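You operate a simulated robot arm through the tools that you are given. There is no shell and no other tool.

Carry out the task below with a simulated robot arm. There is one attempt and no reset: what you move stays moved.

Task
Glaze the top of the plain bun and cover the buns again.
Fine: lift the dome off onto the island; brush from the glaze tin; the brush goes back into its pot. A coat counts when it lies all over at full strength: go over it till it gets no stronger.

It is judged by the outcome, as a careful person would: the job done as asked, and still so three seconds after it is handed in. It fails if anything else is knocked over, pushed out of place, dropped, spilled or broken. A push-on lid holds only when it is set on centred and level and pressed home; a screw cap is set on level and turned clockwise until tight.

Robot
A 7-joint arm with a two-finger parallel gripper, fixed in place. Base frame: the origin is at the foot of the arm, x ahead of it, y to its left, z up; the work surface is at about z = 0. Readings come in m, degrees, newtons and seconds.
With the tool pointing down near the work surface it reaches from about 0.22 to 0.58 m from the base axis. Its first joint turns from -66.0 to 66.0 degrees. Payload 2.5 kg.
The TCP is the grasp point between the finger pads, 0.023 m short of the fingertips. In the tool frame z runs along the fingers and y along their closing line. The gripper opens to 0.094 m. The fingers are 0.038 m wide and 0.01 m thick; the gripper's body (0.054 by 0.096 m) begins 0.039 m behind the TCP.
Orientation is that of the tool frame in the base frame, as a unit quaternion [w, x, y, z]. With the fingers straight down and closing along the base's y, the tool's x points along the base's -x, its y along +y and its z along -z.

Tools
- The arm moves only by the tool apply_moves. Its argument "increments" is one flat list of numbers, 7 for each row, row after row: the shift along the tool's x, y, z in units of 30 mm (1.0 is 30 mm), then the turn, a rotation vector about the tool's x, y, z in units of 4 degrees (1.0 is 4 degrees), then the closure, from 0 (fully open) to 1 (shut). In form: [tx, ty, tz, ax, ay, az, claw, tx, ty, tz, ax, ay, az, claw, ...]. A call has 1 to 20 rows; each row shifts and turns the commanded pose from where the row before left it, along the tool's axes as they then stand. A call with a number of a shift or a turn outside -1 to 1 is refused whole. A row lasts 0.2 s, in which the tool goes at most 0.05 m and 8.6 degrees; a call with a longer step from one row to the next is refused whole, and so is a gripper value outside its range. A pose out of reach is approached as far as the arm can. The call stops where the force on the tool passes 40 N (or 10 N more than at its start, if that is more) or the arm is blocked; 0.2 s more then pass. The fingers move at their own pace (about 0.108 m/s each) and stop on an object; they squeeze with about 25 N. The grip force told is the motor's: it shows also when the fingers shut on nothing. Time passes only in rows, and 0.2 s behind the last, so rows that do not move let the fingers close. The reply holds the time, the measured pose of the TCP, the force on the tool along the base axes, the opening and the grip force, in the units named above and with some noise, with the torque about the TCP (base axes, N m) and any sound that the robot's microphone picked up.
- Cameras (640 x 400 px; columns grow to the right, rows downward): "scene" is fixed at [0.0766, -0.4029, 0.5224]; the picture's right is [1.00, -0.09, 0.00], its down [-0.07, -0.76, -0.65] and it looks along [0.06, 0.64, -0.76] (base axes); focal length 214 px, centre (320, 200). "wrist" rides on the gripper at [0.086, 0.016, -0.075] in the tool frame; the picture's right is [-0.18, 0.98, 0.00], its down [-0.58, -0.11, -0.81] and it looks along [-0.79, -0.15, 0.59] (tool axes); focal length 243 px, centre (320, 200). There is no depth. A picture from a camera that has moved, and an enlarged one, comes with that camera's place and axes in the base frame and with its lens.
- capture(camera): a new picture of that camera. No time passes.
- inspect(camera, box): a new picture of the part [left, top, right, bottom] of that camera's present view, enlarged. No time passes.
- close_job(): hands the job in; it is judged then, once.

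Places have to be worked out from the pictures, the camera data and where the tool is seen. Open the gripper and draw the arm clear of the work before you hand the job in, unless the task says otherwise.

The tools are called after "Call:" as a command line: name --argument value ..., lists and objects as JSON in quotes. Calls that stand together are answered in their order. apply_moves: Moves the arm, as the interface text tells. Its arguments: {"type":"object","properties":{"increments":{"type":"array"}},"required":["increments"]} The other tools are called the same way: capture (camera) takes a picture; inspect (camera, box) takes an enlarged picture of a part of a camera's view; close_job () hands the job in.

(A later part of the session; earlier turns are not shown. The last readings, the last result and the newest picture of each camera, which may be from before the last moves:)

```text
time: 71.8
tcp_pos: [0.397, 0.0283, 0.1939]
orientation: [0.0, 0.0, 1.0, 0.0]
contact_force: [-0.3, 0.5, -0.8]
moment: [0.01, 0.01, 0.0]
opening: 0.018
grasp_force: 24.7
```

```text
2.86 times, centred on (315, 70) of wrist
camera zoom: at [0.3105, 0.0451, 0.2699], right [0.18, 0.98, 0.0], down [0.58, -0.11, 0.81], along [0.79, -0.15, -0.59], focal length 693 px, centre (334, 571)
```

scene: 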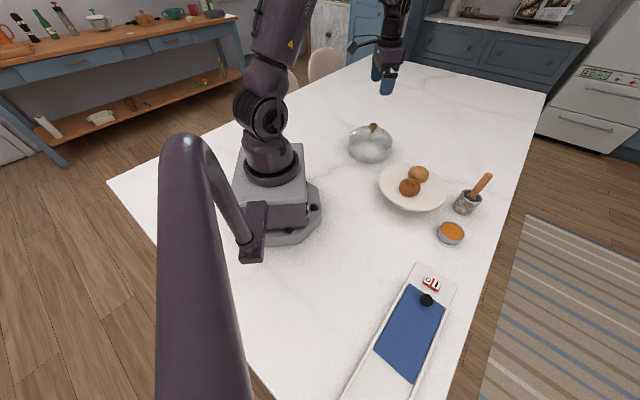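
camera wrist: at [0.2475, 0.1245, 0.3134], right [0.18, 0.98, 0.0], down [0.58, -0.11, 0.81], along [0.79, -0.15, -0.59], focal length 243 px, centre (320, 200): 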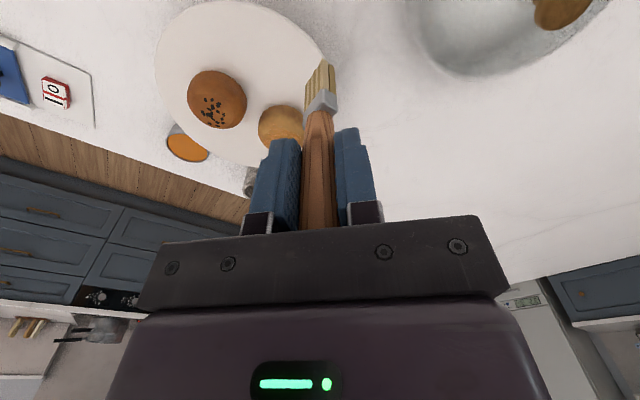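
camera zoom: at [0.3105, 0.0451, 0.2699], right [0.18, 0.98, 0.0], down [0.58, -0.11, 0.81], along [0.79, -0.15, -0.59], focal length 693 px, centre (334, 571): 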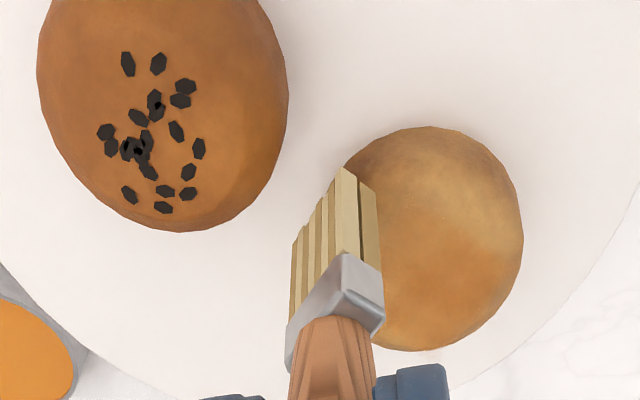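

No force at the end of that stroke. I lower here in small steps to find the contact height on this shoulder.

Call:
apply_moves --increments '[0, 0, 0.05, 0, 0, 0, 1, 0, 0, 0.03, 0, 0, 0, 1, 0, 0, 0, 0, 0, 0, 1]'

```text
time: 72.6
tcp_pos: [0.3967, 0.0297, 0.1916]
orientation: [0.0, 0.0, 1.0, 0.0]
contact_force: [0.1, 1.5, -0.7]
moment: [-0.02, 0.02, -0.01]
opening: 0.0178
grasp_force: 25.1
```

Still free. Lower 2.4 mm more.

Call:
apply_moves --increments '[0, 0, 0.05, 0, 0, 0, 1, 0, 0, 0.03, 0, 0, 0, 1, 0, 0, 0, 0, 0, 0, 1]'

Call:
inspect --camera "scene" --box '[395, 150, 435, 190]'

```text
time: 73.4
tcp_pos: [0.3979, 0.0296, 0.1903]
orientation: [0.0, -0.001, 1.0, 0.0]
contact_force: [1.0, 0.4, -0.7]
moment: [-0.01, -0.01, 0.0]
opening: 0.018
grasp_force: 25.3
```

```text
10.00 times, centred on (415, 170) of scene
camera zoom: at [0.0766, -0.4029, 0.5224], right [1.0, -0.09, 0.0], down [-0.07, -0.76, -0.65], along [0.06, 0.64, -0.76], focal length 2145 px, centre (-630, 500)
```

zoom: 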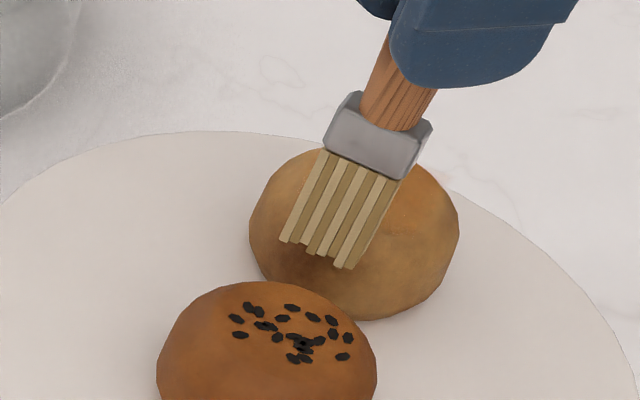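

Still free (tip about z 0.088). Continue to find the shoulder.

Call:
apply_moves --increments '[0, 0, 0.05, 0, 0, 0, 1, 0, 0, 0, 0, 0, 0, 1]'

Call:
apply_moves --increments '[0, 0, 0.05, 0, 0, 0, 1, 0, 0, 0, 0, 0, 0, 1]'

Call:
inspect --camera "scene" --box '[395, 150, 435, 190]'

Call:
inspect --camera "wrist" --box '[230, 0, 400, 140]'

```text
time: 74.0
tcp_pos: [0.3973, 0.0286, 0.1888]
orientation: [0.0, 0.0, 1.0, -0.001]
contact_force: [-0.9, -0.8, 1.0]
moment: [-0.08, 0.07, -0.01]
opening: 0.0179
grasp_force: 25.1
```

```text
time: 74.6
tcp_pos: [0.3983, 0.0293, 0.1878]
orientation: [0.001, -0.001, 1.0, 0.0]
contact_force: [-1.1, -1.3, 2.4]
moment: [-0.1, 0.07, 0.02]
opening: 0.0179
grasp_force: 25.5
```

```text
10.00 times, centred on (415, 170) of scene
camera zoom: at [0.0766, -0.4029, 0.5224], right [1.0, -0.09, 0.0], down [-0.07, -0.76, -0.65], along [0.06, 0.64, -0.76], focal length 2145 px, centre (-630, 500)
```

zoom: 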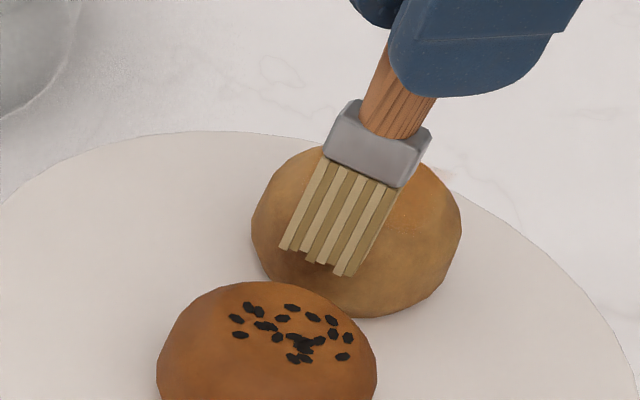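

```text
2.86 times, centred on (315, 70) of wrist
camera zoom: at [0.3111, 0.0456, 0.2624], right [0.18, 0.98, 0.0], down [0.58, -0.11, 0.81], along [0.79, -0.15, -0.59], focal length 693 px, centre (334, 571)
```

zoom: 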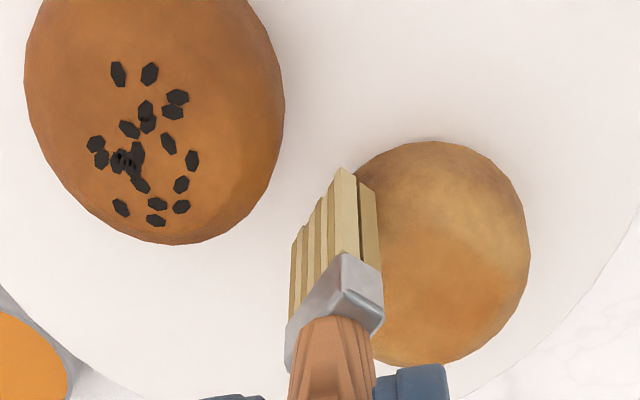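

Shoulder contact at TCP z ≈ 0.1885, i.e. the bun is like a 31 mm-radius sphere cap. I redo the −u stroke from the crown outward with that profile.

Call:
apply_moves --increments '[0, 0, -0.5, 0, 0, 0, 1, -0.25, 0.35, 0, 0, 0, 0, 1, -0.25, 0.35, 0, 0, 0, 0, 1, 0, 0, 0.15, 0, 0, 0, 1, 0, 0, 0.065, 0, 0, 0, 1, 0.128, -0.154, 0, 0, 0, 0, 1, 0.128, -0.154, 0.027, 0, 0, 0, 1, 0.128, -0.154, 0.06, 0, 0, 0, 1, 0.128, -0.154, 0.11, 0, 0, 0, 1, 0.08, -0.1, 0.1, 0, 0, 0, 1, 0, 0, 0, 0, 0, 0, 1]'

Call:
inspect --camera "scene" --box '[395, 150, 435, 190]'

Call:
inspect --camera "wrist" --box '[230, 0, 400, 140]'

```text
time: 76.7
tcp_pos: [0.3983, 0.0332, 0.1936]
orientation: [0.008, -0.002, 1.0, 0.002]
contact_force: [-0.9, 0.2, 3.9]
moment: [0.05, -0.04, 0.03]
opening: 0.018
grasp_force: 25.0
stopped in row 10: the force on the tool passed its limit at 46 N (the readings are from after the stop); the commanded pose is now the measured one
```

```text
10.00 times, centred on (415, 170) of scene
camera zoom: at [0.0766, -0.403, 0.5224], right [1.0, -0.09, 0.0], down [-0.07, -0.76, -0.65], along [0.06, 0.64, -0.76], focal length 2145 px, centre (-630, 500)
```

zoom: 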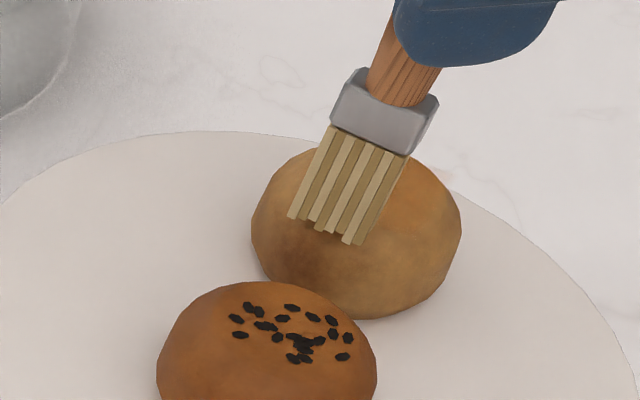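

```text
2.86 times, centred on (315, 70) of wrist
camera zoom: at [0.3107, 0.0497, 0.2674], right [0.18, 0.98, 0.01], down [0.57, -0.11, 0.81], along [0.8, -0.14, -0.58], focal length 693 px, centre (334, 571)
```

zoom: 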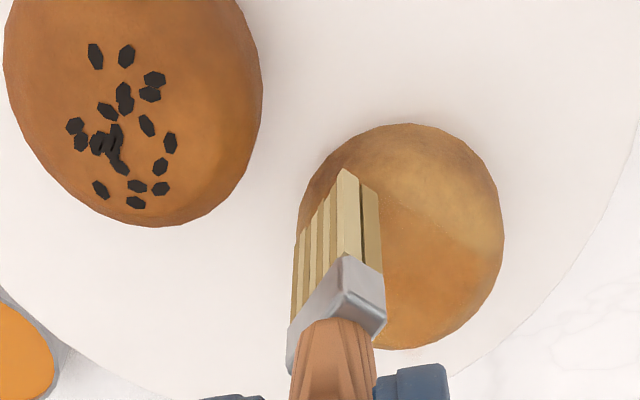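

Force tripped at 46 N as my drop was too fast, but the bun stayed put. I lift and shift aside to view the coat.

Call:
apply_moves --increments '[0, 0, -0.7, 0, 0, 0, 1, 0, 0.5, -0.7, 0, 0, 0, 1, 0, 0.8, 0, 0, 0, 0, 1, 0, 0.8, 0, 0, 0, 0, 1, 0, 0, 0, 0, 0, 0, 1]'

Call:
inspect --camera "scene" --box '[395, 150, 435, 190]'

Call:
inspect --camera "wrist" --box '[180, 0, 360, 130]'

```text
time: 77.9
tcp_pos: [0.3973, 0.0981, 0.2357]
orientation: [0.007, -0.001, 1.0, 0.003]
contact_force: [-0.1, -0.8, 0.0]
moment: [-0.01, 0.01, 0.02]
opening: 0.0182
grasp_force: 24.8
```

```text
10.00 times, centred on (415, 170) of scene
camera zoom: at [0.0766, -0.4029, 0.5224], right [1.0, -0.09, 0.0], down [-0.07, -0.76, -0.65], along [0.06, 0.64, -0.76], focal length 2145 px, centre (-630, 500)
```

zoom: 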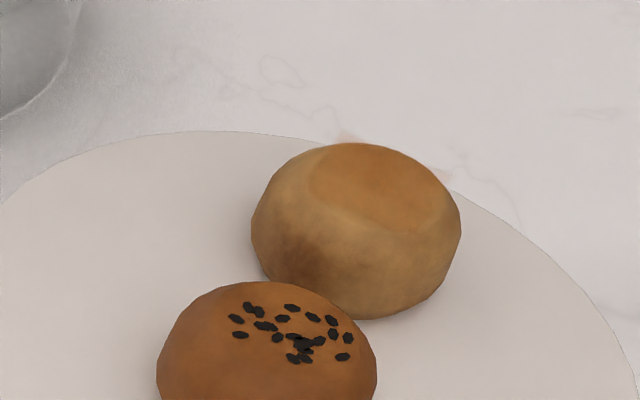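

```text
3.08 times, centred on (270, 65) of wrist
camera zoom: at [0.3101, 0.1145, 0.3092], right [0.18, 0.98, 0.01], down [0.57, -0.11, 0.81], along [0.8, -0.14, -0.58], focal length 746 px, centre (474, 615)
```

zoom: 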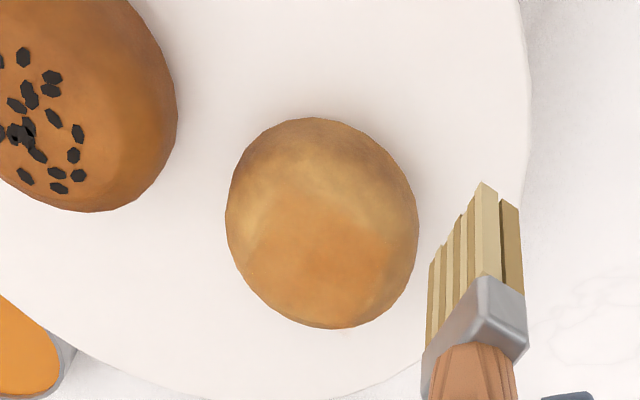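

The back-right part of the crown is coated but the left/near side took nothing in the last stroke – the brush has likely run dry. I straighten the tool and go back to the tin to reload.

Call:
apply_moves --increments '[0, 0, -0.4, 0.085, 0.2, 0, 1, -0.27, -0.9, 0, 0, 0, 0, 1, -0.27, -0.9, 0, 0, 0, 0, 1, -0.27, -0.9, 0, 0, 0, 0, 1, -0.27, -0.9, 0, 0, 0, 0, 1, -0.27, -0.9, 0, 0, 0, 0, 1, -0.27, -0.9, 0, 0, 0, 0, 1, -0.27, -0.9, 0, 0, 0, 0, 1, -0.27, -0.9, 0, 0, 0, 0, 1, 0, 0, 0, 0, 0, 0, 1, 0, 0, 0, 0, 0, 0, 1]'

```text
time: 80.3
tcp_pos: [0.4625, -0.1205, 0.2497]
orientation: [0.0, -0.002, 1.0, -0.001]
contact_force: [0.8, -0.5, -0.2]
moment: [-0.01, -0.04, 0.01]
opening: 0.018
grasp_force: 25.5
```

Over the tin again. I lower to just above the glaze and feel for contact.

Call:
apply_moves --increments '[0, -0.07, 0.8, 0, 0, 0, 1, 0, 0, 0.8, 0, 0, 0, 1, 0, 0, 0.8, 0, 0, 0, 1, 0, 0, 0.7, 0, 0, 0, 1, 0, 0, 0.5, 0, 0, 0, 1, 0, 0, 0.4, 0, 0, 0, 1, 0, 0, 0.1, 0, 0, 0, 1, 0, 0, 0.08, 0, 0, 0, 1, 0, 0, 0, 0, 0, 0, 1]'

Call:
inspect --camera "wrist" --box '[260, 0, 380, 130]'

Call:
inspect --camera "scene" --box '[430, 200, 490, 250]'

```text
time: 82.3
tcp_pos: [0.464, -0.1229, 0.122]
orientation: [0.0, -0.002, 1.0, -0.001]
contact_force: [-0.4, -0.2, 0.2]
moment: [-0.01, 0.04, 0.02]
opening: 0.0183
grasp_force: 25.6
```

```text
3.08 times, centred on (320, 65) of wrist
camera zoom: at [0.3768, -0.1055, 0.1974], right [0.18, 0.98, 0.0], down [0.58, -0.11, 0.81], along [0.79, -0.15, -0.59], focal length 746 px, centre (320, 615)
```

zoom: 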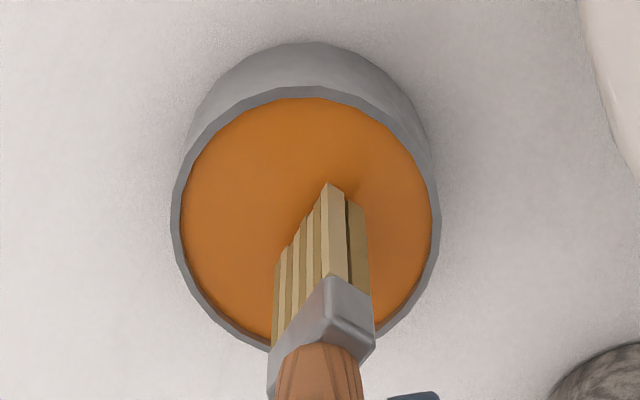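

```text
8.00 times, centred on (460, 225) of scene
camera zoom: at [0.0766, -0.4029, 0.5224], right [1.0, -0.09, 0.0], down [-0.07, -0.76, -0.65], along [0.06, 0.64, -0.76], focal length 1716 px, centre (-800, 0)
```

zoom: 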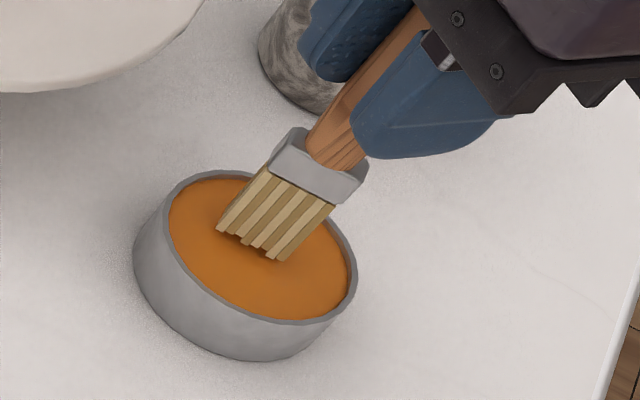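

Just above the surface; a couple of 1 mm steps more.

Call:
apply_moves --increments '[0, 0, 0.035, 0, 0, 0, 1, 0, 0, 0, 0, 0, 0, 1]'

Call:
apply_moves --increments '[0, 0, 0.03, 0, 0, 0, 1, 0, 0, 0, 0, 0, 0, 1]'

```text
time: 82.9
tcp_pos: [0.4638, -0.1214, 0.1209]
orientation: [0.0, -0.002, 1.0, -0.002]
contact_force: [0.1, 0.1, 0.0]
moment: [0.05, 0.0, 0.01]
opening: 0.018
grasp_force: 24.7
```

```text
time: 83.5
tcp_pos: [0.4627, -0.1215, 0.1213]
orientation: [0.0, -0.002, 1.0, 0.0]
contact_force: [-0.2, 0.2, 0.1]
moment: [-0.03, 0.03, -0.01]
opening: 0.0182
grasp_force: 24.4
```

Still free. Continue.

Call:
apply_moves --increments '[0, 0, 0.035, 0, 0, 0, 1, 0, 0, 0, 0, 0, 0, 1]'

Call:
apply_moves --increments '[0, 0, 0.035, 0, 0, 0, 1, 0, 0, 0, 0, 0, 0, 1]'

Call:
inspect --camera "scene" --box '[430, 200, 490, 250]'

```text
time: 84.1
tcp_pos: [0.463, -0.1212, 0.1194]
orientation: [0.0, -0.002, 1.0, -0.001]
contact_force: [-0.5, 0.3, 0.5]
moment: [0.0, -0.04, -0.04]
opening: 0.0181
grasp_force: 25.2
```

```text
time: 84.7
tcp_pos: [0.4628, -0.1207, 0.1196]
orientation: [0.0, -0.001, 1.0, 0.0]
contact_force: [-0.2, 1.4, 5.4]
moment: [0.04, 0.03, 0.05]
opening: 0.0182
grasp_force: 24.3
```

```text
8.00 times, centred on (460, 225) of scene
camera zoom: at [0.0766, -0.4029, 0.5224], right [1.0, -0.09, 0.0], down [-0.07, -0.76, -0.65], along [0.06, 0.64, -0.76], focal length 1716 px, centre (-800, 0)
```

zoom: 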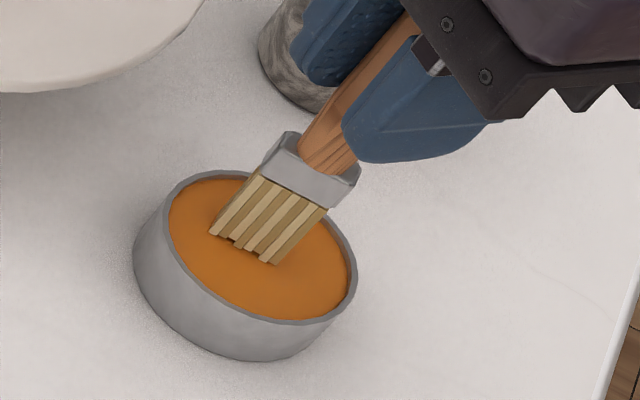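

Light contact with the glaze (5 N; the brush has slipped ~2 mm up in the grip). I dwell to soak, then carry it back to the bun.

Call:
apply_moves --increments '[0, 0, 0, 0, 0, 0, 1, 0, 0, 0, 0, 0, 0, 1, 0, 0, 0, 0, 0, 0, 1, 0, 0, -0.2, 0, 0, 0, 1, 0, 0, -0.7, 0, 0, 0, 1, 0, 0, -1, 0, 0, 0, 1, 0, 0, -1, 0, 0, 0, 1, 0, 0, -1, 0, 0, 0, 1, 0.2, 0.6, -0.3, 0, 0, 0, 1, 0.3, 0.9, 0, 0, 0, 0, 1, 0.3, 0.9, 0, 0, 0, 0, 1, 0.3, 0.9, 0, 0, 0, 0, 1, 0.3, 0.9, 0, 0, 0, 0, 1, 0.3, 0.8, 0, 0, 0, 0, 1, 0.1, 0.4, 0, 0, 0, 0, 1, 0, 0, 0, 0, 0, 0, 1, 0, 0, 0, 0, 0, 0, 1]'

Call:
inspect --camera "wrist" --box '[230, 0, 400, 140]'

Call:
inspect --camera "scene" --box '[385, 120, 445, 190]'

```text
time: 88.3
tcp_pos: [0.4109, 0.039, 0.2451]
orientation: [0.0, -0.003, 1.0, -0.001]
contact_force: [0.0, -0.3, -0.6]
moment: [0.01, -0.01, -0.02]
opening: 0.0182
grasp_force: 24.9
```

```text
2.86 times, centred on (315, 70) of wrist
camera zoom: at [0.3234, 0.056, 0.3192], right [0.18, 0.98, 0.0], down [0.58, -0.11, 0.81], along [0.79, -0.15, -0.59], focal length 693 px, centre (334, 571)
```

zoom: 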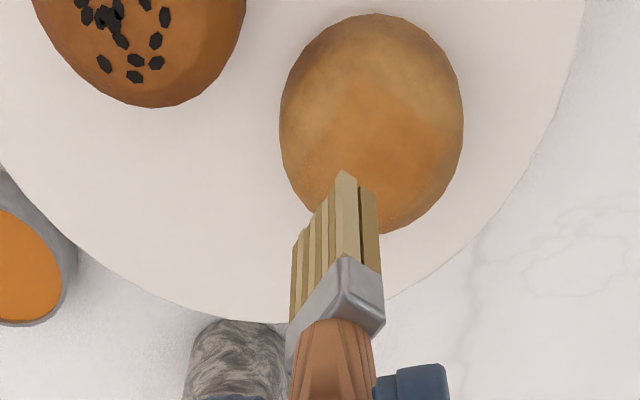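

```text
5.71 times, centred on (415, 155) of scene
camera zoom: at [0.0766, -0.4029, 0.5224], right [1.0, -0.09, 0.0], down [-0.07, -0.76, -0.65], along [0.06, 0.64, -0.76], focal length 1226 px, centre (-223, 457)
```

zoom: 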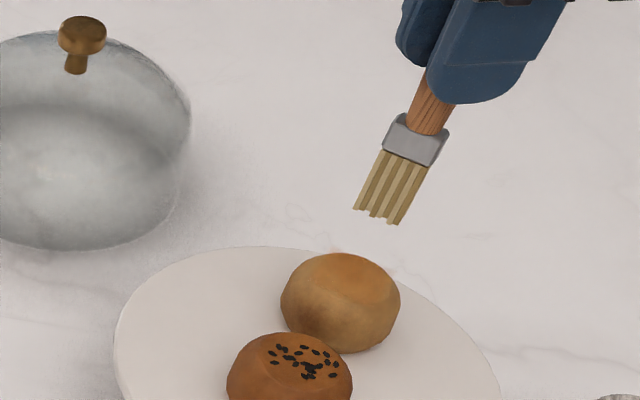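

Re-triangulating with the tin contact: tip is about 0.094 below the TCP and offset (−6, +2) mm; bun apex is at about (0.4145, 0.0505, 0.101). I position the fan exactly over the apex and touch down lightly.

Call:
apply_moves --increments '[-0.16, 0.16, 0.4, 0, 0, 0, 1, -0.16, 0.16, 0.5, 0, 0, 0, 1, 0, 0, 0.5, 0, 0, 0, 1, 0, 0, 0.2, 0, 0, 0, 1, 0, 0, 0.07, 0, 0, 0, 1, 0, 0, 0, 0, 0, 0, 1]'

```text
time: 89.7
tcp_pos: [0.4183, 0.0487, 0.1953]
orientation: [0.0, -0.002, 1.0, 0.0]
contact_force: [-0.9, -0.9, -0.4]
moment: [-0.01, 0.01, -0.01]
opening: 0.0183
grasp_force: 25.2
```

One more millimetre or so for contact.

Call:
apply_moves --increments '[0, 0, 0.04, 0, 0, 0, 1, 0, 0, 0, 0, 0, 0, 1]'

Call:
apply_moves --increments '[0, 0, 0.03, 0, 0, 0, 1, 0, 0, 0, 0, 0, 0, 1]'

```text
time: 90.3
tcp_pos: [0.4188, 0.0496, 0.193]
orientation: [0.001, -0.002, 1.0, -0.001]
contact_force: [-0.4, -0.4, 6.1]
moment: [-0.03, -0.01, 0.0]
opening: 0.0181
grasp_force: 25.3
```

```text
time: 90.9
tcp_pos: [0.4193, 0.0501, 0.1933]
orientation: [0.002, -0.002, 1.0, -0.001]
contact_force: [-0.3, -2.4, 17.2]
moment: [-0.27, 0.01, -0.01]
opening: 0.018
grasp_force: 24.7
```

Crown found (6 N level). I raise back to that and stroke −u from the crown with a slightly conservative drop.

Call:
apply_moves --increments '[0, 0, -0.025, 0, 0, 0, 1, 0.128, -0.154, 0, 0, 0, 0, 1, 0.128, -0.154, 0.02, 0, 0, 0, 1, 0.128, -0.154, 0.05, 0, 0, 0, 1, 0, 0, 0, 0, 0, 0, 1]'

Call:
inspect --camera "scene" --box '[395, 150, 435, 190]'

Call:
inspect --camera "wrist" --box '[230, 0, 400, 140]'

```text
time: 92.1
tcp_pos: [0.4086, 0.0367, 0.1915]
orientation: [0.004, -0.002, 1.0, -0.001]
contact_force: [2.4, 13.5, 35.0]
moment: [1.18, -0.43, 0.08]
opening: 0.0186
grasp_force: 24.8
```

```text
10.00 times, centred on (415, 170) of scene
camera zoom: at [0.0764, -0.403, 0.5224], right [1.0, -0.09, 0.0], down [-0.07, -0.76, -0.65], along [0.06, 0.64, -0.76], focal length 2145 px, centre (-630, 500)
```

zoom: 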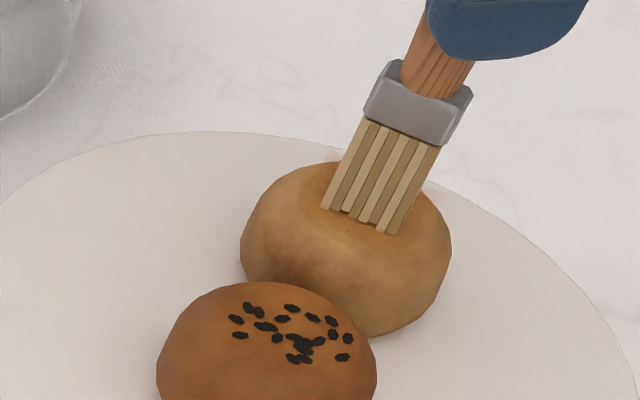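

```text
2.86 times, centred on (315, 70) of wrist
camera zoom: at [0.3215, 0.0527, 0.2673], right [0.18, 0.98, 0.0], down [0.58, -0.11, 0.81], along [0.8, -0.14, -0.59], focal length 693 px, centre (334, 571)
```

zoom: 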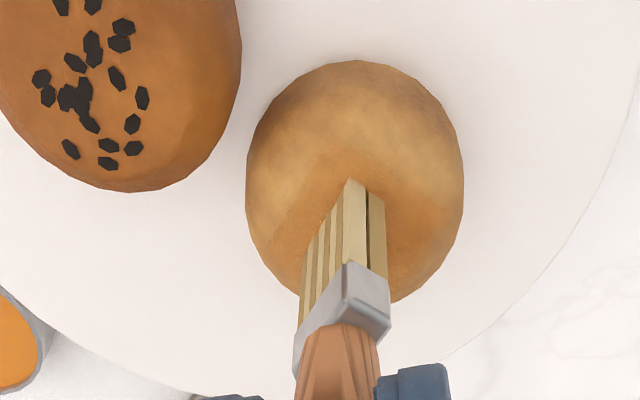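

The bun got dragged along at 35 N – back to near its original place, which is fine – but I must stay much lighter. I lift and re-measure.

Call:
apply_moves --increments '[0, 0, -0.4, 0, 0, 0, 1, 0, 0, -0.3, 0, 0, 0, 1, 0, 0, 0, 0, 0, 0, 1]'

Call:
inspect --camera "scene" --box '[395, 150, 435, 190]'

Call:
inspect --camera "wrist" --box '[230, 0, 400, 140]'

```text
time: 92.9
tcp_pos: [0.4043, 0.0355, 0.2099]
orientation: [-0.002, -0.001, 1.0, 0.0]
contact_force: [0.4, 0.4, -0.4]
moment: [0.0, 0.01, 0.0]
opening: 0.0177
grasp_force: 25.1
```

```text
10.00 times, centred on (415, 170) of scene
camera zoom: at [0.0766, -0.403, 0.5224], right [1.0, -0.09, 0.0], down [-0.07, -0.76, -0.65], along [0.06, 0.64, -0.76], focal length 2145 px, centre (-630, 500)
```

zoom: 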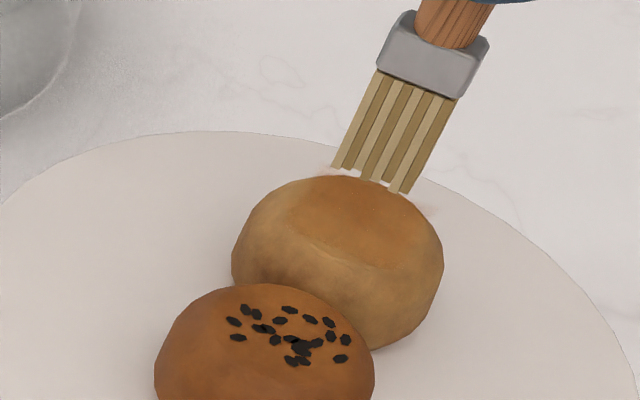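

```text
2.86 times, centred on (315, 70) of wrist
camera zoom: at [0.3186, 0.052, 0.2869], right [0.18, 0.98, 0.0], down [0.58, -0.11, 0.81], along [0.79, -0.15, -0.59], focal length 693 px, centre (334, 571)
```

zoom: 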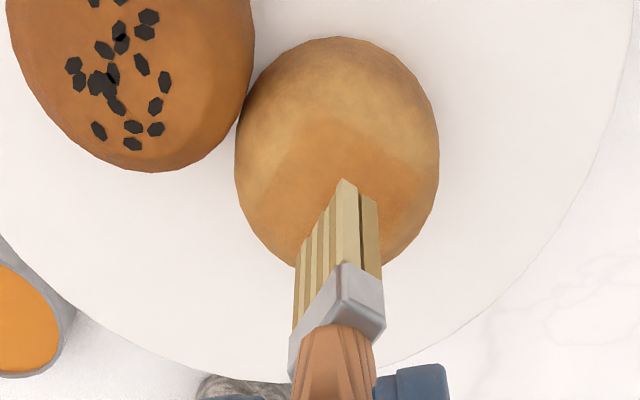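

The spring-back on lifting moved the bun ~1 cm toward the seeded bun; they now touch. I'll move it back outward with a gentle +u drag: touch down on its −u shoulder first.

Call:
apply_moves --increments '[0.03, -0.31, 0.2, 0, 0, 0, 1, 0, 0, 0.23, 0, 0, 0, 1, 0, 0, 0, 0, 0, 0, 1]'

Call:
apply_moves --increments '[0, 0, 0.05, 0, 0, 0, 1, 0, 0, 0.05, 0, 0, 0, 1, 0, 0, 0, 0, 0, 0, 1]'

```text
time: 93.7
tcp_pos: [0.4041, 0.0265, 0.199]
orientation: [-0.001, -0.002, 1.0, -0.001]
contact_force: [1.0, 0.0, 0.4]
moment: [0.0, 0.03, -0.02]
opening: 0.0179
grasp_force: 25.1
```

```text
time: 94.5
tcp_pos: [0.404, 0.0249, 0.1951]
orientation: [0.0, -0.002, 1.0, -0.001]
contact_force: [0.7, -0.5, -0.1]
moment: [0.0, 0.02, -0.03]
opening: 0.0181
grasp_force: 25.5
```

Free at 0.195; continue in ~1.5 mm steps.

Call:
apply_moves --increments '[0, 0, 0.05, 0, 0, 0, 1, 0, 0, 0, 0, 0, 0, 1]'

Call:
apply_moves --increments '[0, 0, 0.04, 0, 0, 0, 1, 0, 0, 0, 0, 0, 0, 1]'

Call:
inspect --camera "wrist" --box '[230, 0, 400, 140]'

```text
time: 95.1
tcp_pos: [0.4065, 0.0244, 0.1935]
orientation: [0.0, -0.001, 1.0, -0.002]
contact_force: [-0.6, 1.1, 1.7]
moment: [0.05, 0.07, 0.0]
opening: 0.0178
grasp_force: 25.0
```

```text
time: 95.7
tcp_pos: [0.4046, 0.0252, 0.1925]
orientation: [0.001, -0.001, 1.0, -0.001]
contact_force: [-3.0, -1.7, 9.3]
moment: [-0.16, 0.08, 0.0]
opening: 0.018
grasp_force: 25.0
```

```text
2.86 times, centred on (315, 70) of wrist
camera zoom: at [0.3185, 0.0423, 0.2685], right [0.18, 0.98, 0.0], down [0.58, -0.11, 0.81], along [0.79, -0.15, -0.59], focal length 693 px, centre (334, 571)
```

zoom: 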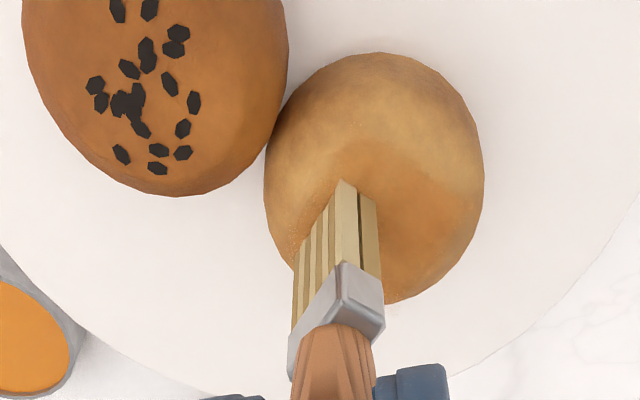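

9 N on the shoulder. Now I stroke +u, rising slightly toward the crown.

Call:
apply_moves --increments '[-0.128, 0.154, -0.01, 0, 0, 0, 1, -0.128, 0.154, -0.01, 0, 0, 0, 1, -0.128, 0.154, 0, 0, 0, 0, 1, 0, 0, 0, 0, 0, 0, 1]'

Call:
inspect --camera "scene" --box '[395, 150, 435, 190]'

Call:
inspect --camera "wrist" --box '[230, 0, 400, 140]'

```text
time: 96.7
tcp_pos: [0.4169, 0.0392, 0.1947]
orientation: [0.0, -0.001, 1.0, 0.0]
contact_force: [-3.4, -1.2, 9.6]
moment: [-0.15, 0.37, -0.02]
opening: 0.018
grasp_force: 25.4
```

```text
10.00 times, centred on (415, 170) of scene
camera zoom: at [0.0765, -0.4029, 0.5224], right [1.0, -0.09, 0.0], down [-0.07, -0.76, -0.65], along [0.06, 0.64, -0.76], focal length 2145 px, centre (-630, 500)
```

zoom: 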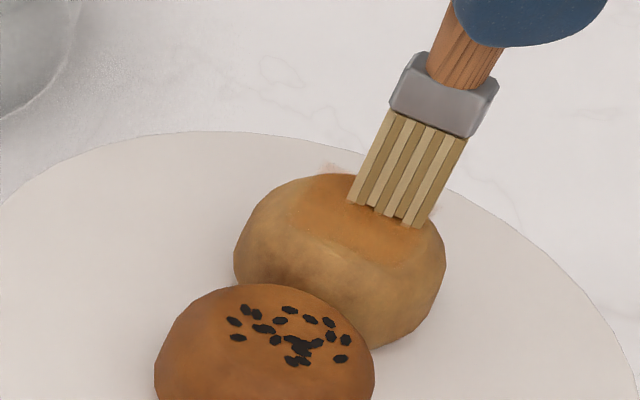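

```text
2.86 times, centred on (315, 70) of wrist
camera zoom: at [0.3306, 0.0565, 0.2688], right [0.18, 0.98, 0.0], down [0.58, -0.11, 0.81], along [0.79, -0.15, -0.59], focal length 693 px, centre (334, 571)
```

zoom: 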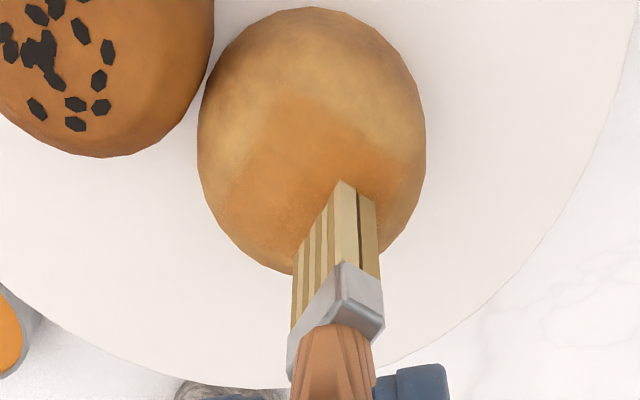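

At ~9 N the stroke slides nicely with little bun motion, and the coat deepens. Now I press a little harder on the crown to drag the bun back outward (+u).

Call:
apply_moves --increments '[0, 0, 0.045, 0, 0, 0, 1, -0.1, 0.12, 0, 0, 0, 0, 1, -0.1, 0.12, 0, 0, 0, 0, 1, 0, 0, 0, 0, 0, 0, 1]'

Call:
inspect --camera "scene" --box '[395, 150, 435, 190]'

```text
time: 97.7
tcp_pos: [0.4253, 0.0464, 0.1938]
orientation: [0.003, -0.001, 1.0, -0.001]
contact_force: [-4.5, -11.2, 30.8]
moment: [-1.18, 0.46, -0.02]
opening: 0.0183
grasp_force: 25.5
```

```text
10.00 times, centred on (415, 170) of scene
camera zoom: at [0.0764, -0.403, 0.5224], right [1.0, -0.09, 0.0], down [-0.07, -0.76, -0.65], along [0.06, 0.64, -0.76], focal length 2145 px, centre (-630, 500)
```

zoom: 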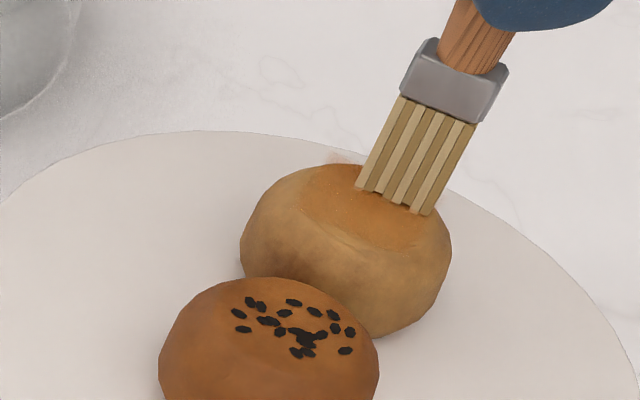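

The bun is moving back (about 4–5 mm). I ease pressure slightly and drag a bit further.

Call:
apply_moves --increments '[-0.05, 0.06, -0.03, 0, 0, 0, 1, -0.1, 0.12, 0, 0, 0, 0, 1, -0.06, 0.07, 0, 0, 0, 0, 1, 0, 0, 0, 0, 0, 0, 1]'

Call:
inspect --camera "scene" --box '[395, 150, 435, 190]'

```text
time: 98.7
tcp_pos: [0.4288, 0.0559, 0.1934]
orientation: [0.001, -0.002, 1.0, -0.001]
contact_force: [-2.2, -9.1, 30.8]
moment: [-1.23, 0.39, -0.01]
opening: 0.0185
grasp_force: 24.7
```

```text
10.00 times, centred on (415, 170) of scene
camera zoom: at [0.0764, -0.403, 0.5224], right [1.0, -0.09, 0.0], down [-0.07, -0.76, -0.65], along [0.06, 0.64, -0.76], focal length 2145 px, centre (-630, 500)
```

zoom: 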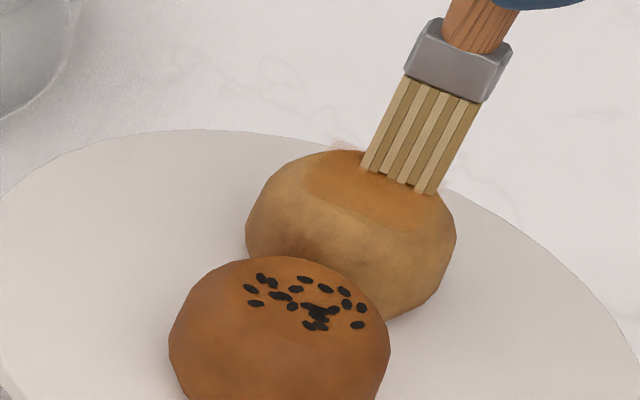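

The stand itself appears to be shifting or tipping. I stop pressing: raise gently at once and look at the whole plate.

Call:
apply_moves --increments '[0, 0, -0.05, 0, 0, 0, 1, 0, 0, -0.05, 0, 0, 0, 1, 0, 0, -0.1, 0, 0, 0, 1, 0, 0, -0.3, 0, 0, 0, 1, 0, 0, -0.5, 0, 0, 0, 1, 0, 0, 0, 0, 0, 0, 1]'

Call:
inspect --camera "scene" --box '[395, 150, 435, 190]'

Call:
inspect --camera "scene" --box '[375, 150, 465, 230]'

```text
time: 100.1
tcp_pos: [0.4302, 0.0554, 0.2237]
orientation: [0.0, -0.002, 1.0, 0.0]
contact_force: [0.1, 0.0, 0.5]
moment: [0.02, -0.01, 0.04]
opening: 0.0179
grasp_force: 24.3
```

```text
10.00 times, centred on (415, 170) of scene
camera zoom: at [0.0766, -0.4029, 0.5224], right [1.0, -0.09, 0.0], down [-0.07, -0.76, -0.65], along [0.06, 0.64, -0.76], focal length 2145 px, centre (-630, 500)
```

zoom: 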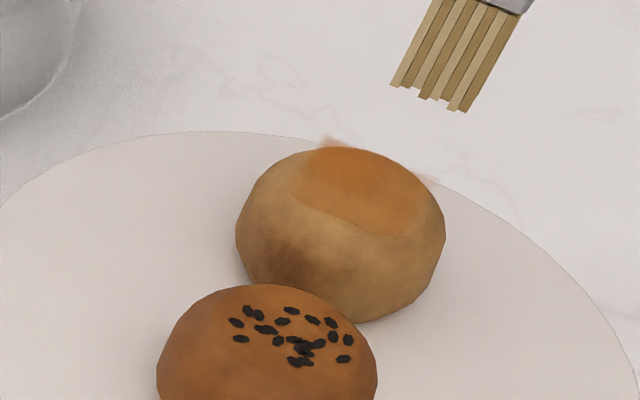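

```text
5.00 times, centred on (420, 190) of scene
camera zoom: at [0.0766, -0.4029, 0.5224], right [1.0, -0.09, 0.0], down [-0.07, -0.76, -0.65], along [0.06, 0.64, -0.76], focal length 1072 px, centre (-180, 250)
```

zoom: 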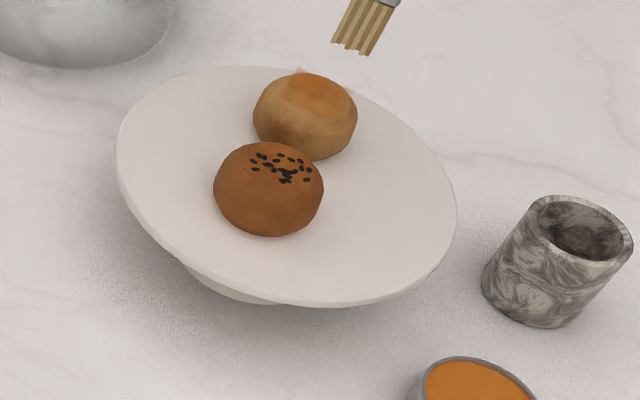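

The stand only tipped under load and has settled back exactly; the bun is within ~5 mm of its original spot. From now on only light touches. I check the coat from the wrist camera.

Call:
apply_moves --increments '[0.3, 0.6, -0.5, 0, 0, 0, 1, 0.3, 0.8, -0.3, 0, 0, 0, 1, 0, 0, 0, 0, 0, 0, 1]'

Call:
inspect --camera "wrist" --box '[180, 0, 360, 130]'

Call:
inspect --camera "scene" --box '[400, 155, 430, 185]'

```text
time: 100.9
tcp_pos: [0.4115, 0.0987, 0.2467]
orientation: [0.0, -0.002, 1.0, -0.001]
contact_force: [0.1, -0.1, -0.4]
moment: [0.01, -0.01, 0.0]
opening: 0.0179
grasp_force: 25.5
```

```text
3.08 times, centred on (270, 65) of wrist
camera zoom: at [0.3246, 0.1144, 0.3222], right [0.18, 0.98, 0.0], down [0.58, -0.11, 0.81], along [0.79, -0.15, -0.59], focal length 746 px, centre (474, 615)
```

zoom: 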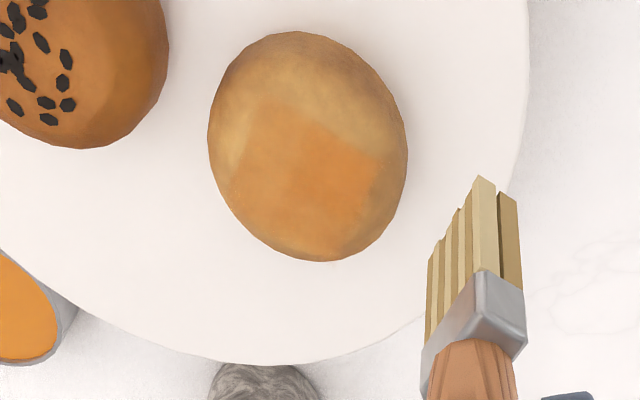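

```text
13.33 times, centred on (415, 170) of scene
camera zoom: at [0.0766, -0.4029, 0.5224], right [1.0, -0.09, 0.0], down [-0.07, -0.76, -0.65], along [0.06, 0.64, -0.76], focal length 2860 px, centre (-947, 600)
```

zoom: 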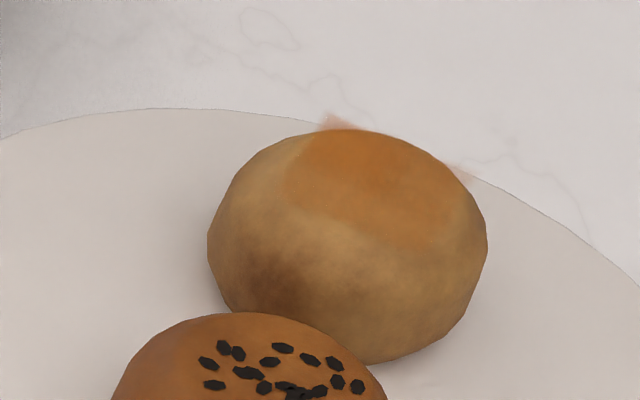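

The glaze shows as a ~36 mm square patch on the bun's top (its corners even overhang the curve slightly). I zoom in to judge its evenness.

Call:
inspect --camera "wrist" --box '[245, 5, 315, 90]'

Call:
inspect --camera "scene" --box '[405, 160, 425, 180]'

```text
4.71 times, centred on (280, 48) of wrist
camera zoom: at [0.3246, 0.1144, 0.3222], right [0.18, 0.98, 0.0], down [0.58, -0.11, 0.81], along [0.79, -0.15, -0.59], focal length 1142 px, centre (508, 918)
```

zoom: 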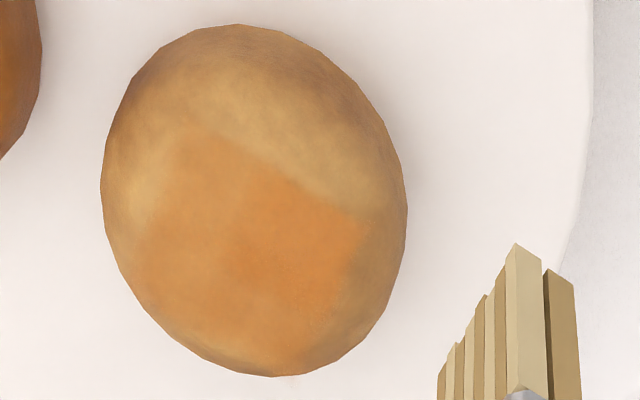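

```text
16.00 times, centred on (415, 170) of scene
camera zoom: at [0.0766, -0.4029, 0.5224], right [1.0, -0.09, 0.0], down [-0.07, -0.76, -0.65], along [0.06, 0.64, -0.76], focal length 3432 px, centre (-1200, 680)
```

zoom: 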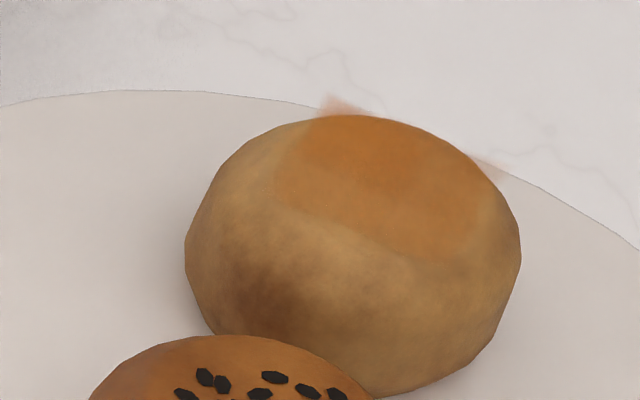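

The square is about 30 mm across, centred near (0.409, 0.051), edges along the fan's diagonals; its −u (near-left) half is fainter. I touch down lightly on that half.

Call:
apply_moves --increments '[0.04, -0.98, 0.2, 0, 0, 0, 1, 0.04, -0.98, 0.4, 0, 0, 0, 1, 0, 0, 0.5, 0, 0, 0, 1, 0, 0, 0.4, 0, 0, 0, 1, 0, 0, 0.17, 0, 0, 0, 1, 0, 0, 0, 0, 0, 0, 1]'

Call:
apply_moves --increments '[0, 0, 0.05, 0, 0, 0, 1, 0, 0, 0, 0, 0, 0, 1]'

```text
time: 102.3
tcp_pos: [0.4103, 0.0384, 0.1963]
orientation: [0.0, -0.002, 1.0, -0.001]
contact_force: [-0.4, 0.5, 0.4]
moment: [0.01, 0.01, 0.04]
opening: 0.0178
grasp_force: 25.4
```

```text
time: 102.9
tcp_pos: [0.4084, 0.0384, 0.1954]
orientation: [0.0, -0.001, 1.0, 0.0]
contact_force: [-0.5, 0.1, -0.7]
moment: [0.0, -0.01, -0.01]
opening: 0.018
grasp_force: 24.8
```

Free; another two small steps.

Call:
apply_moves --increments '[0, 0, 0.05, 0, 0, 0, 1, 0, 0, 0, 0, 0, 0, 1]'

Call:
apply_moves --increments '[0, 0, 0.03, 0, 0, 0, 1, 0, 0, 0, 0, 0, 0, 1]'

```text
time: 103.5
tcp_pos: [0.4096, 0.0385, 0.1952]
orientation: [0.0, -0.002, 1.0, -0.001]
contact_force: [-0.6, -0.7, -0.4]
moment: [-0.02, 0.03, 0.03]
opening: 0.018
grasp_force: 24.5
```

```text
time: 104.1
tcp_pos: [0.4096, 0.0379, 0.194]
orientation: [-0.001, -0.002, 1.0, -0.001]
contact_force: [-0.6, -0.2, 3.0]
moment: [-0.04, -0.03, 0.0]
opening: 0.0181
grasp_force: 25.6
```

3 N contact. I make gentle short strokes along the fan's long direction here.

Call:
apply_moves --increments '[-0.1, -0.1, 0, 0, 0, 0, 1, -0.1, -0.1, 0, 0, 0, 0, 1, 0.1, 0.1, 0, 0, 0, 0, 1, 0.1, 0.1, 0, 0, 0, 0, 1, 0.1, 0.1, 0, 0, 0, 0, 1, 0.1, 0.1, 0, 0, 0, 0, 1, -0.1, -0.1, 0, 0, 0, 0, 1, -0.1, -0.1, 0, 0, 0, 0, 1, 0, 0, 0, 0, 0, 0, 1]'

Call:
inspect --camera "wrist" --box '[230, 0, 400, 140]'

Call:
inspect --camera "scene" --box '[395, 150, 435, 190]'

```text
time: 106.1
tcp_pos: [0.409, 0.0401, 0.194]
orientation: [0.001, -0.002, 1.0, 0.001]
contact_force: [-6.3, 5.6, 23.8]
moment: [0.58, 0.66, 0.02]
opening: 0.0181
grasp_force: 25.1
```

```text
2.86 times, centred on (315, 70) of wrist
camera zoom: at [0.3228, 0.0562, 0.2686], right [0.18, 0.98, 0.0], down [0.58, -0.11, 0.81], along [0.79, -0.15, -0.59], focal length 693 px, centre (334, 571)
```

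zoom: 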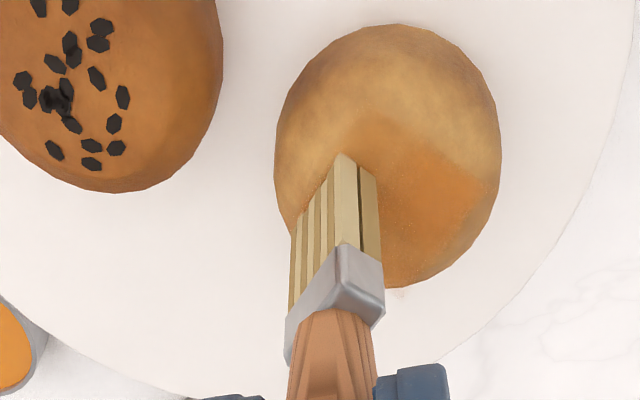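

```text
10.00 times, centred on (415, 170) of scene
camera zoom: at [0.0765, -0.403, 0.5224], right [1.0, -0.09, 0.0], down [-0.07, -0.76, -0.65], along [0.06, 0.64, -0.76], focal length 2145 px, centre (-630, 500)
```

zoom: 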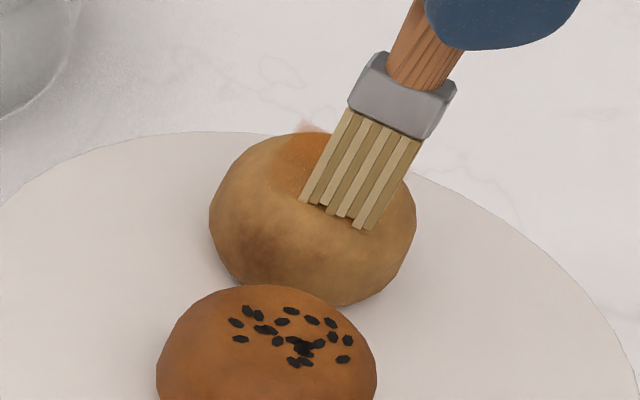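

The fan's tilt (its +x end hangs lower) makes pushes uneven and the bun got dragged ~9 mm sideways. I relieve the side load, lift, and level the brush (tilt the tool a few degrees) before continuing.

Call:
apply_moves --increments '[0.05, 0.05, -0.02, 0, 0, 0, 1, 0.03, 0.03, -0.04, 0, 0, 0, 1, 0, 0, -0.1, 0, 0, 0, 1, 0, 0, -0.4, 0, 0, 0, 1, 0, 0, -0.6, 0.3, -0.92, 0, 1, 0, 0, 0, 0, 0, 0, 1, 0, 0, 0, 0, 0, 0, 1]'

Call:
inspect --camera "wrist" --box '[230, 0, 400, 140]'

Call:
inspect --camera "scene" --box '[385, 130, 445, 190]'

```text
time: 107.7
tcp_pos: [0.4076, 0.04, 0.2298]
orientation: [0.031, -0.001, 0.999, -0.011]
contact_force: [0.1, 0.2, 0.3]
moment: [0.03, 0.02, 0.01]
opening: 0.0181
grasp_force: 24.7
```

```text
2.86 times, centred on (315, 70) of wrist
camera zoom: at [0.316, 0.058, 0.2981], right [0.18, 0.98, -0.01], down [0.53, -0.09, 0.84], along [0.83, -0.16, -0.54], focal length 693 px, centre (334, 571)
```

zoom: 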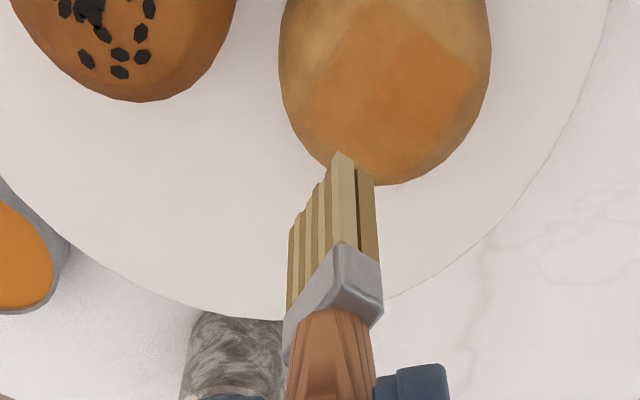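

```text
6.67 times, centred on (415, 160) of scene
camera zoom: at [0.0766, -0.4029, 0.5224], right [1.0, -0.09, 0.0], down [-0.07, -0.76, -0.65], along [0.06, 0.64, -0.76], focal length 1430 px, centre (-313, 467)
```

zoom: 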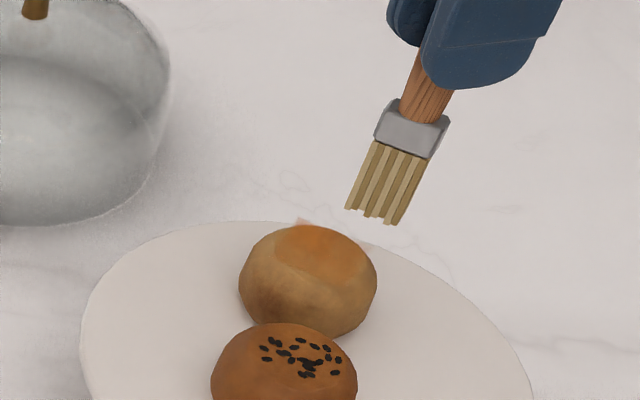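

The brush is now level with its tip right under the TCP, and the patch looks nearly filled; the left/−x side is still a bit lighter. I go to the bun's current apex (0.404, 0.0565) and touch down lightly.

Call:
apply_moves --increments '[0.1, 0.3, 0.3, 0, 0, 0, 1, 0.09, 0.27, 0.4, 0, 0, 0, 1, 0, 0, 0.4, 0, 0, 0, 1, 0, 0, 0, 0, 0, 0, 1]'

Call:
apply_moves --increments '[0, 0, 0.05, 0, 0, 0, 1, 0, 0, 0, 0, 0, 0, 1]'

Call:
inspect --camera "wrist" --box '[230, 0, 400, 140]'

```text
time: 108.7
tcp_pos: [0.4036, 0.0589, 0.1938]
orientation: [0.032, -0.001, 0.999, -0.012]
contact_force: [-1.1, 0.6, 1.0]
moment: [0.03, 0.09, -0.02]
opening: 0.0179
grasp_force: 24.8
```

```text
time: 109.3
tcp_pos: [0.4051, 0.0571, 0.1938]
orientation: [0.033, -0.002, 0.999, -0.011]
contact_force: [-2.3, 1.9, 14.2]
moment: [0.23, 0.26, -0.02]
opening: 0.0182
grasp_force: 24.9
```

```text
2.86 times, centred on (315, 70) of wrist
camera zoom: at [0.3132, 0.0751, 0.2621], right [0.18, 0.98, -0.01], down [0.53, -0.09, 0.85], along [0.83, -0.16, -0.53], focal length 693 px, centre (334, 571)
```

zoom: 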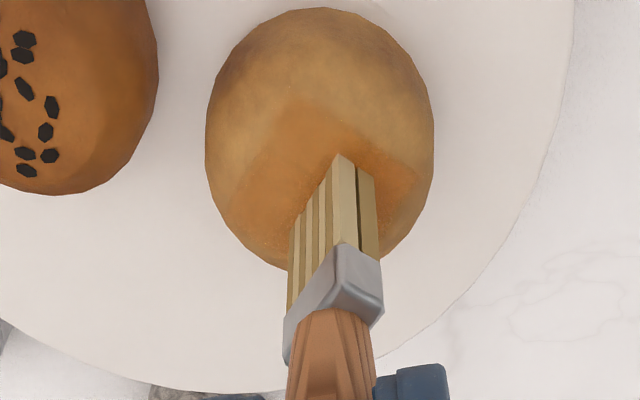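

14 N now; I raise to ~5 N and make slow strokes along ±u of ±10 mm.

Call:
apply_moves --increments '[0, 0, -0.03, 0, 0, 0, 1, 0.062, -0.092, 0, 0, 0, 0, 1, 0.062, -0.092, 0, 0, 0, 0, 1, 0.062, -0.092, 0.01, 0, 0, 0, 1, 0, 0, 0, 0, 0, 0, 1]'

Call:
inspect --camera "wrist" --box '[230, 0, 400, 140]'

Call:
inspect --camera "scene" --box '[395, 150, 435, 190]'

```text
time: 110.5
tcp_pos: [0.3979, 0.0485, 0.1939]
orientation: [0.034, -0.001, 0.999, -0.012]
contact_force: [2.3, 5.9, 20.3]
moment: [0.55, -0.21, 0.0]
opening: 0.0182
grasp_force: 25.1
```

```text
2.86 times, centred on (315, 70) of wrist
camera zoom: at [0.3067, 0.0668, 0.2619], right [0.18, 0.98, -0.01], down [0.53, -0.09, 0.85], along [0.83, -0.16, -0.53], focal length 693 px, centre (334, 571)
```

zoom: 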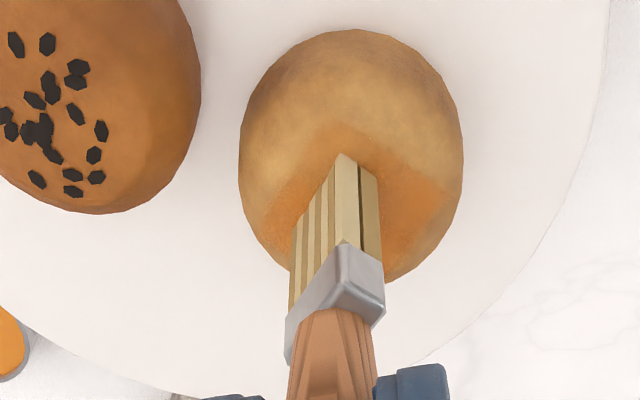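

```text
10.00 times, centred on (415, 170) of scene
camera zoom: at [0.0765, -0.403, 0.5224], right [1.0, -0.09, 0.0], down [-0.07, -0.76, -0.65], along [0.06, 0.64, -0.76], focal length 2145 px, centre (-630, 500)
```

zoom: 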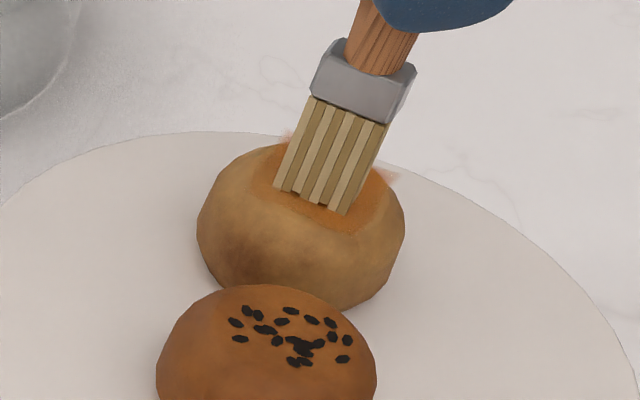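

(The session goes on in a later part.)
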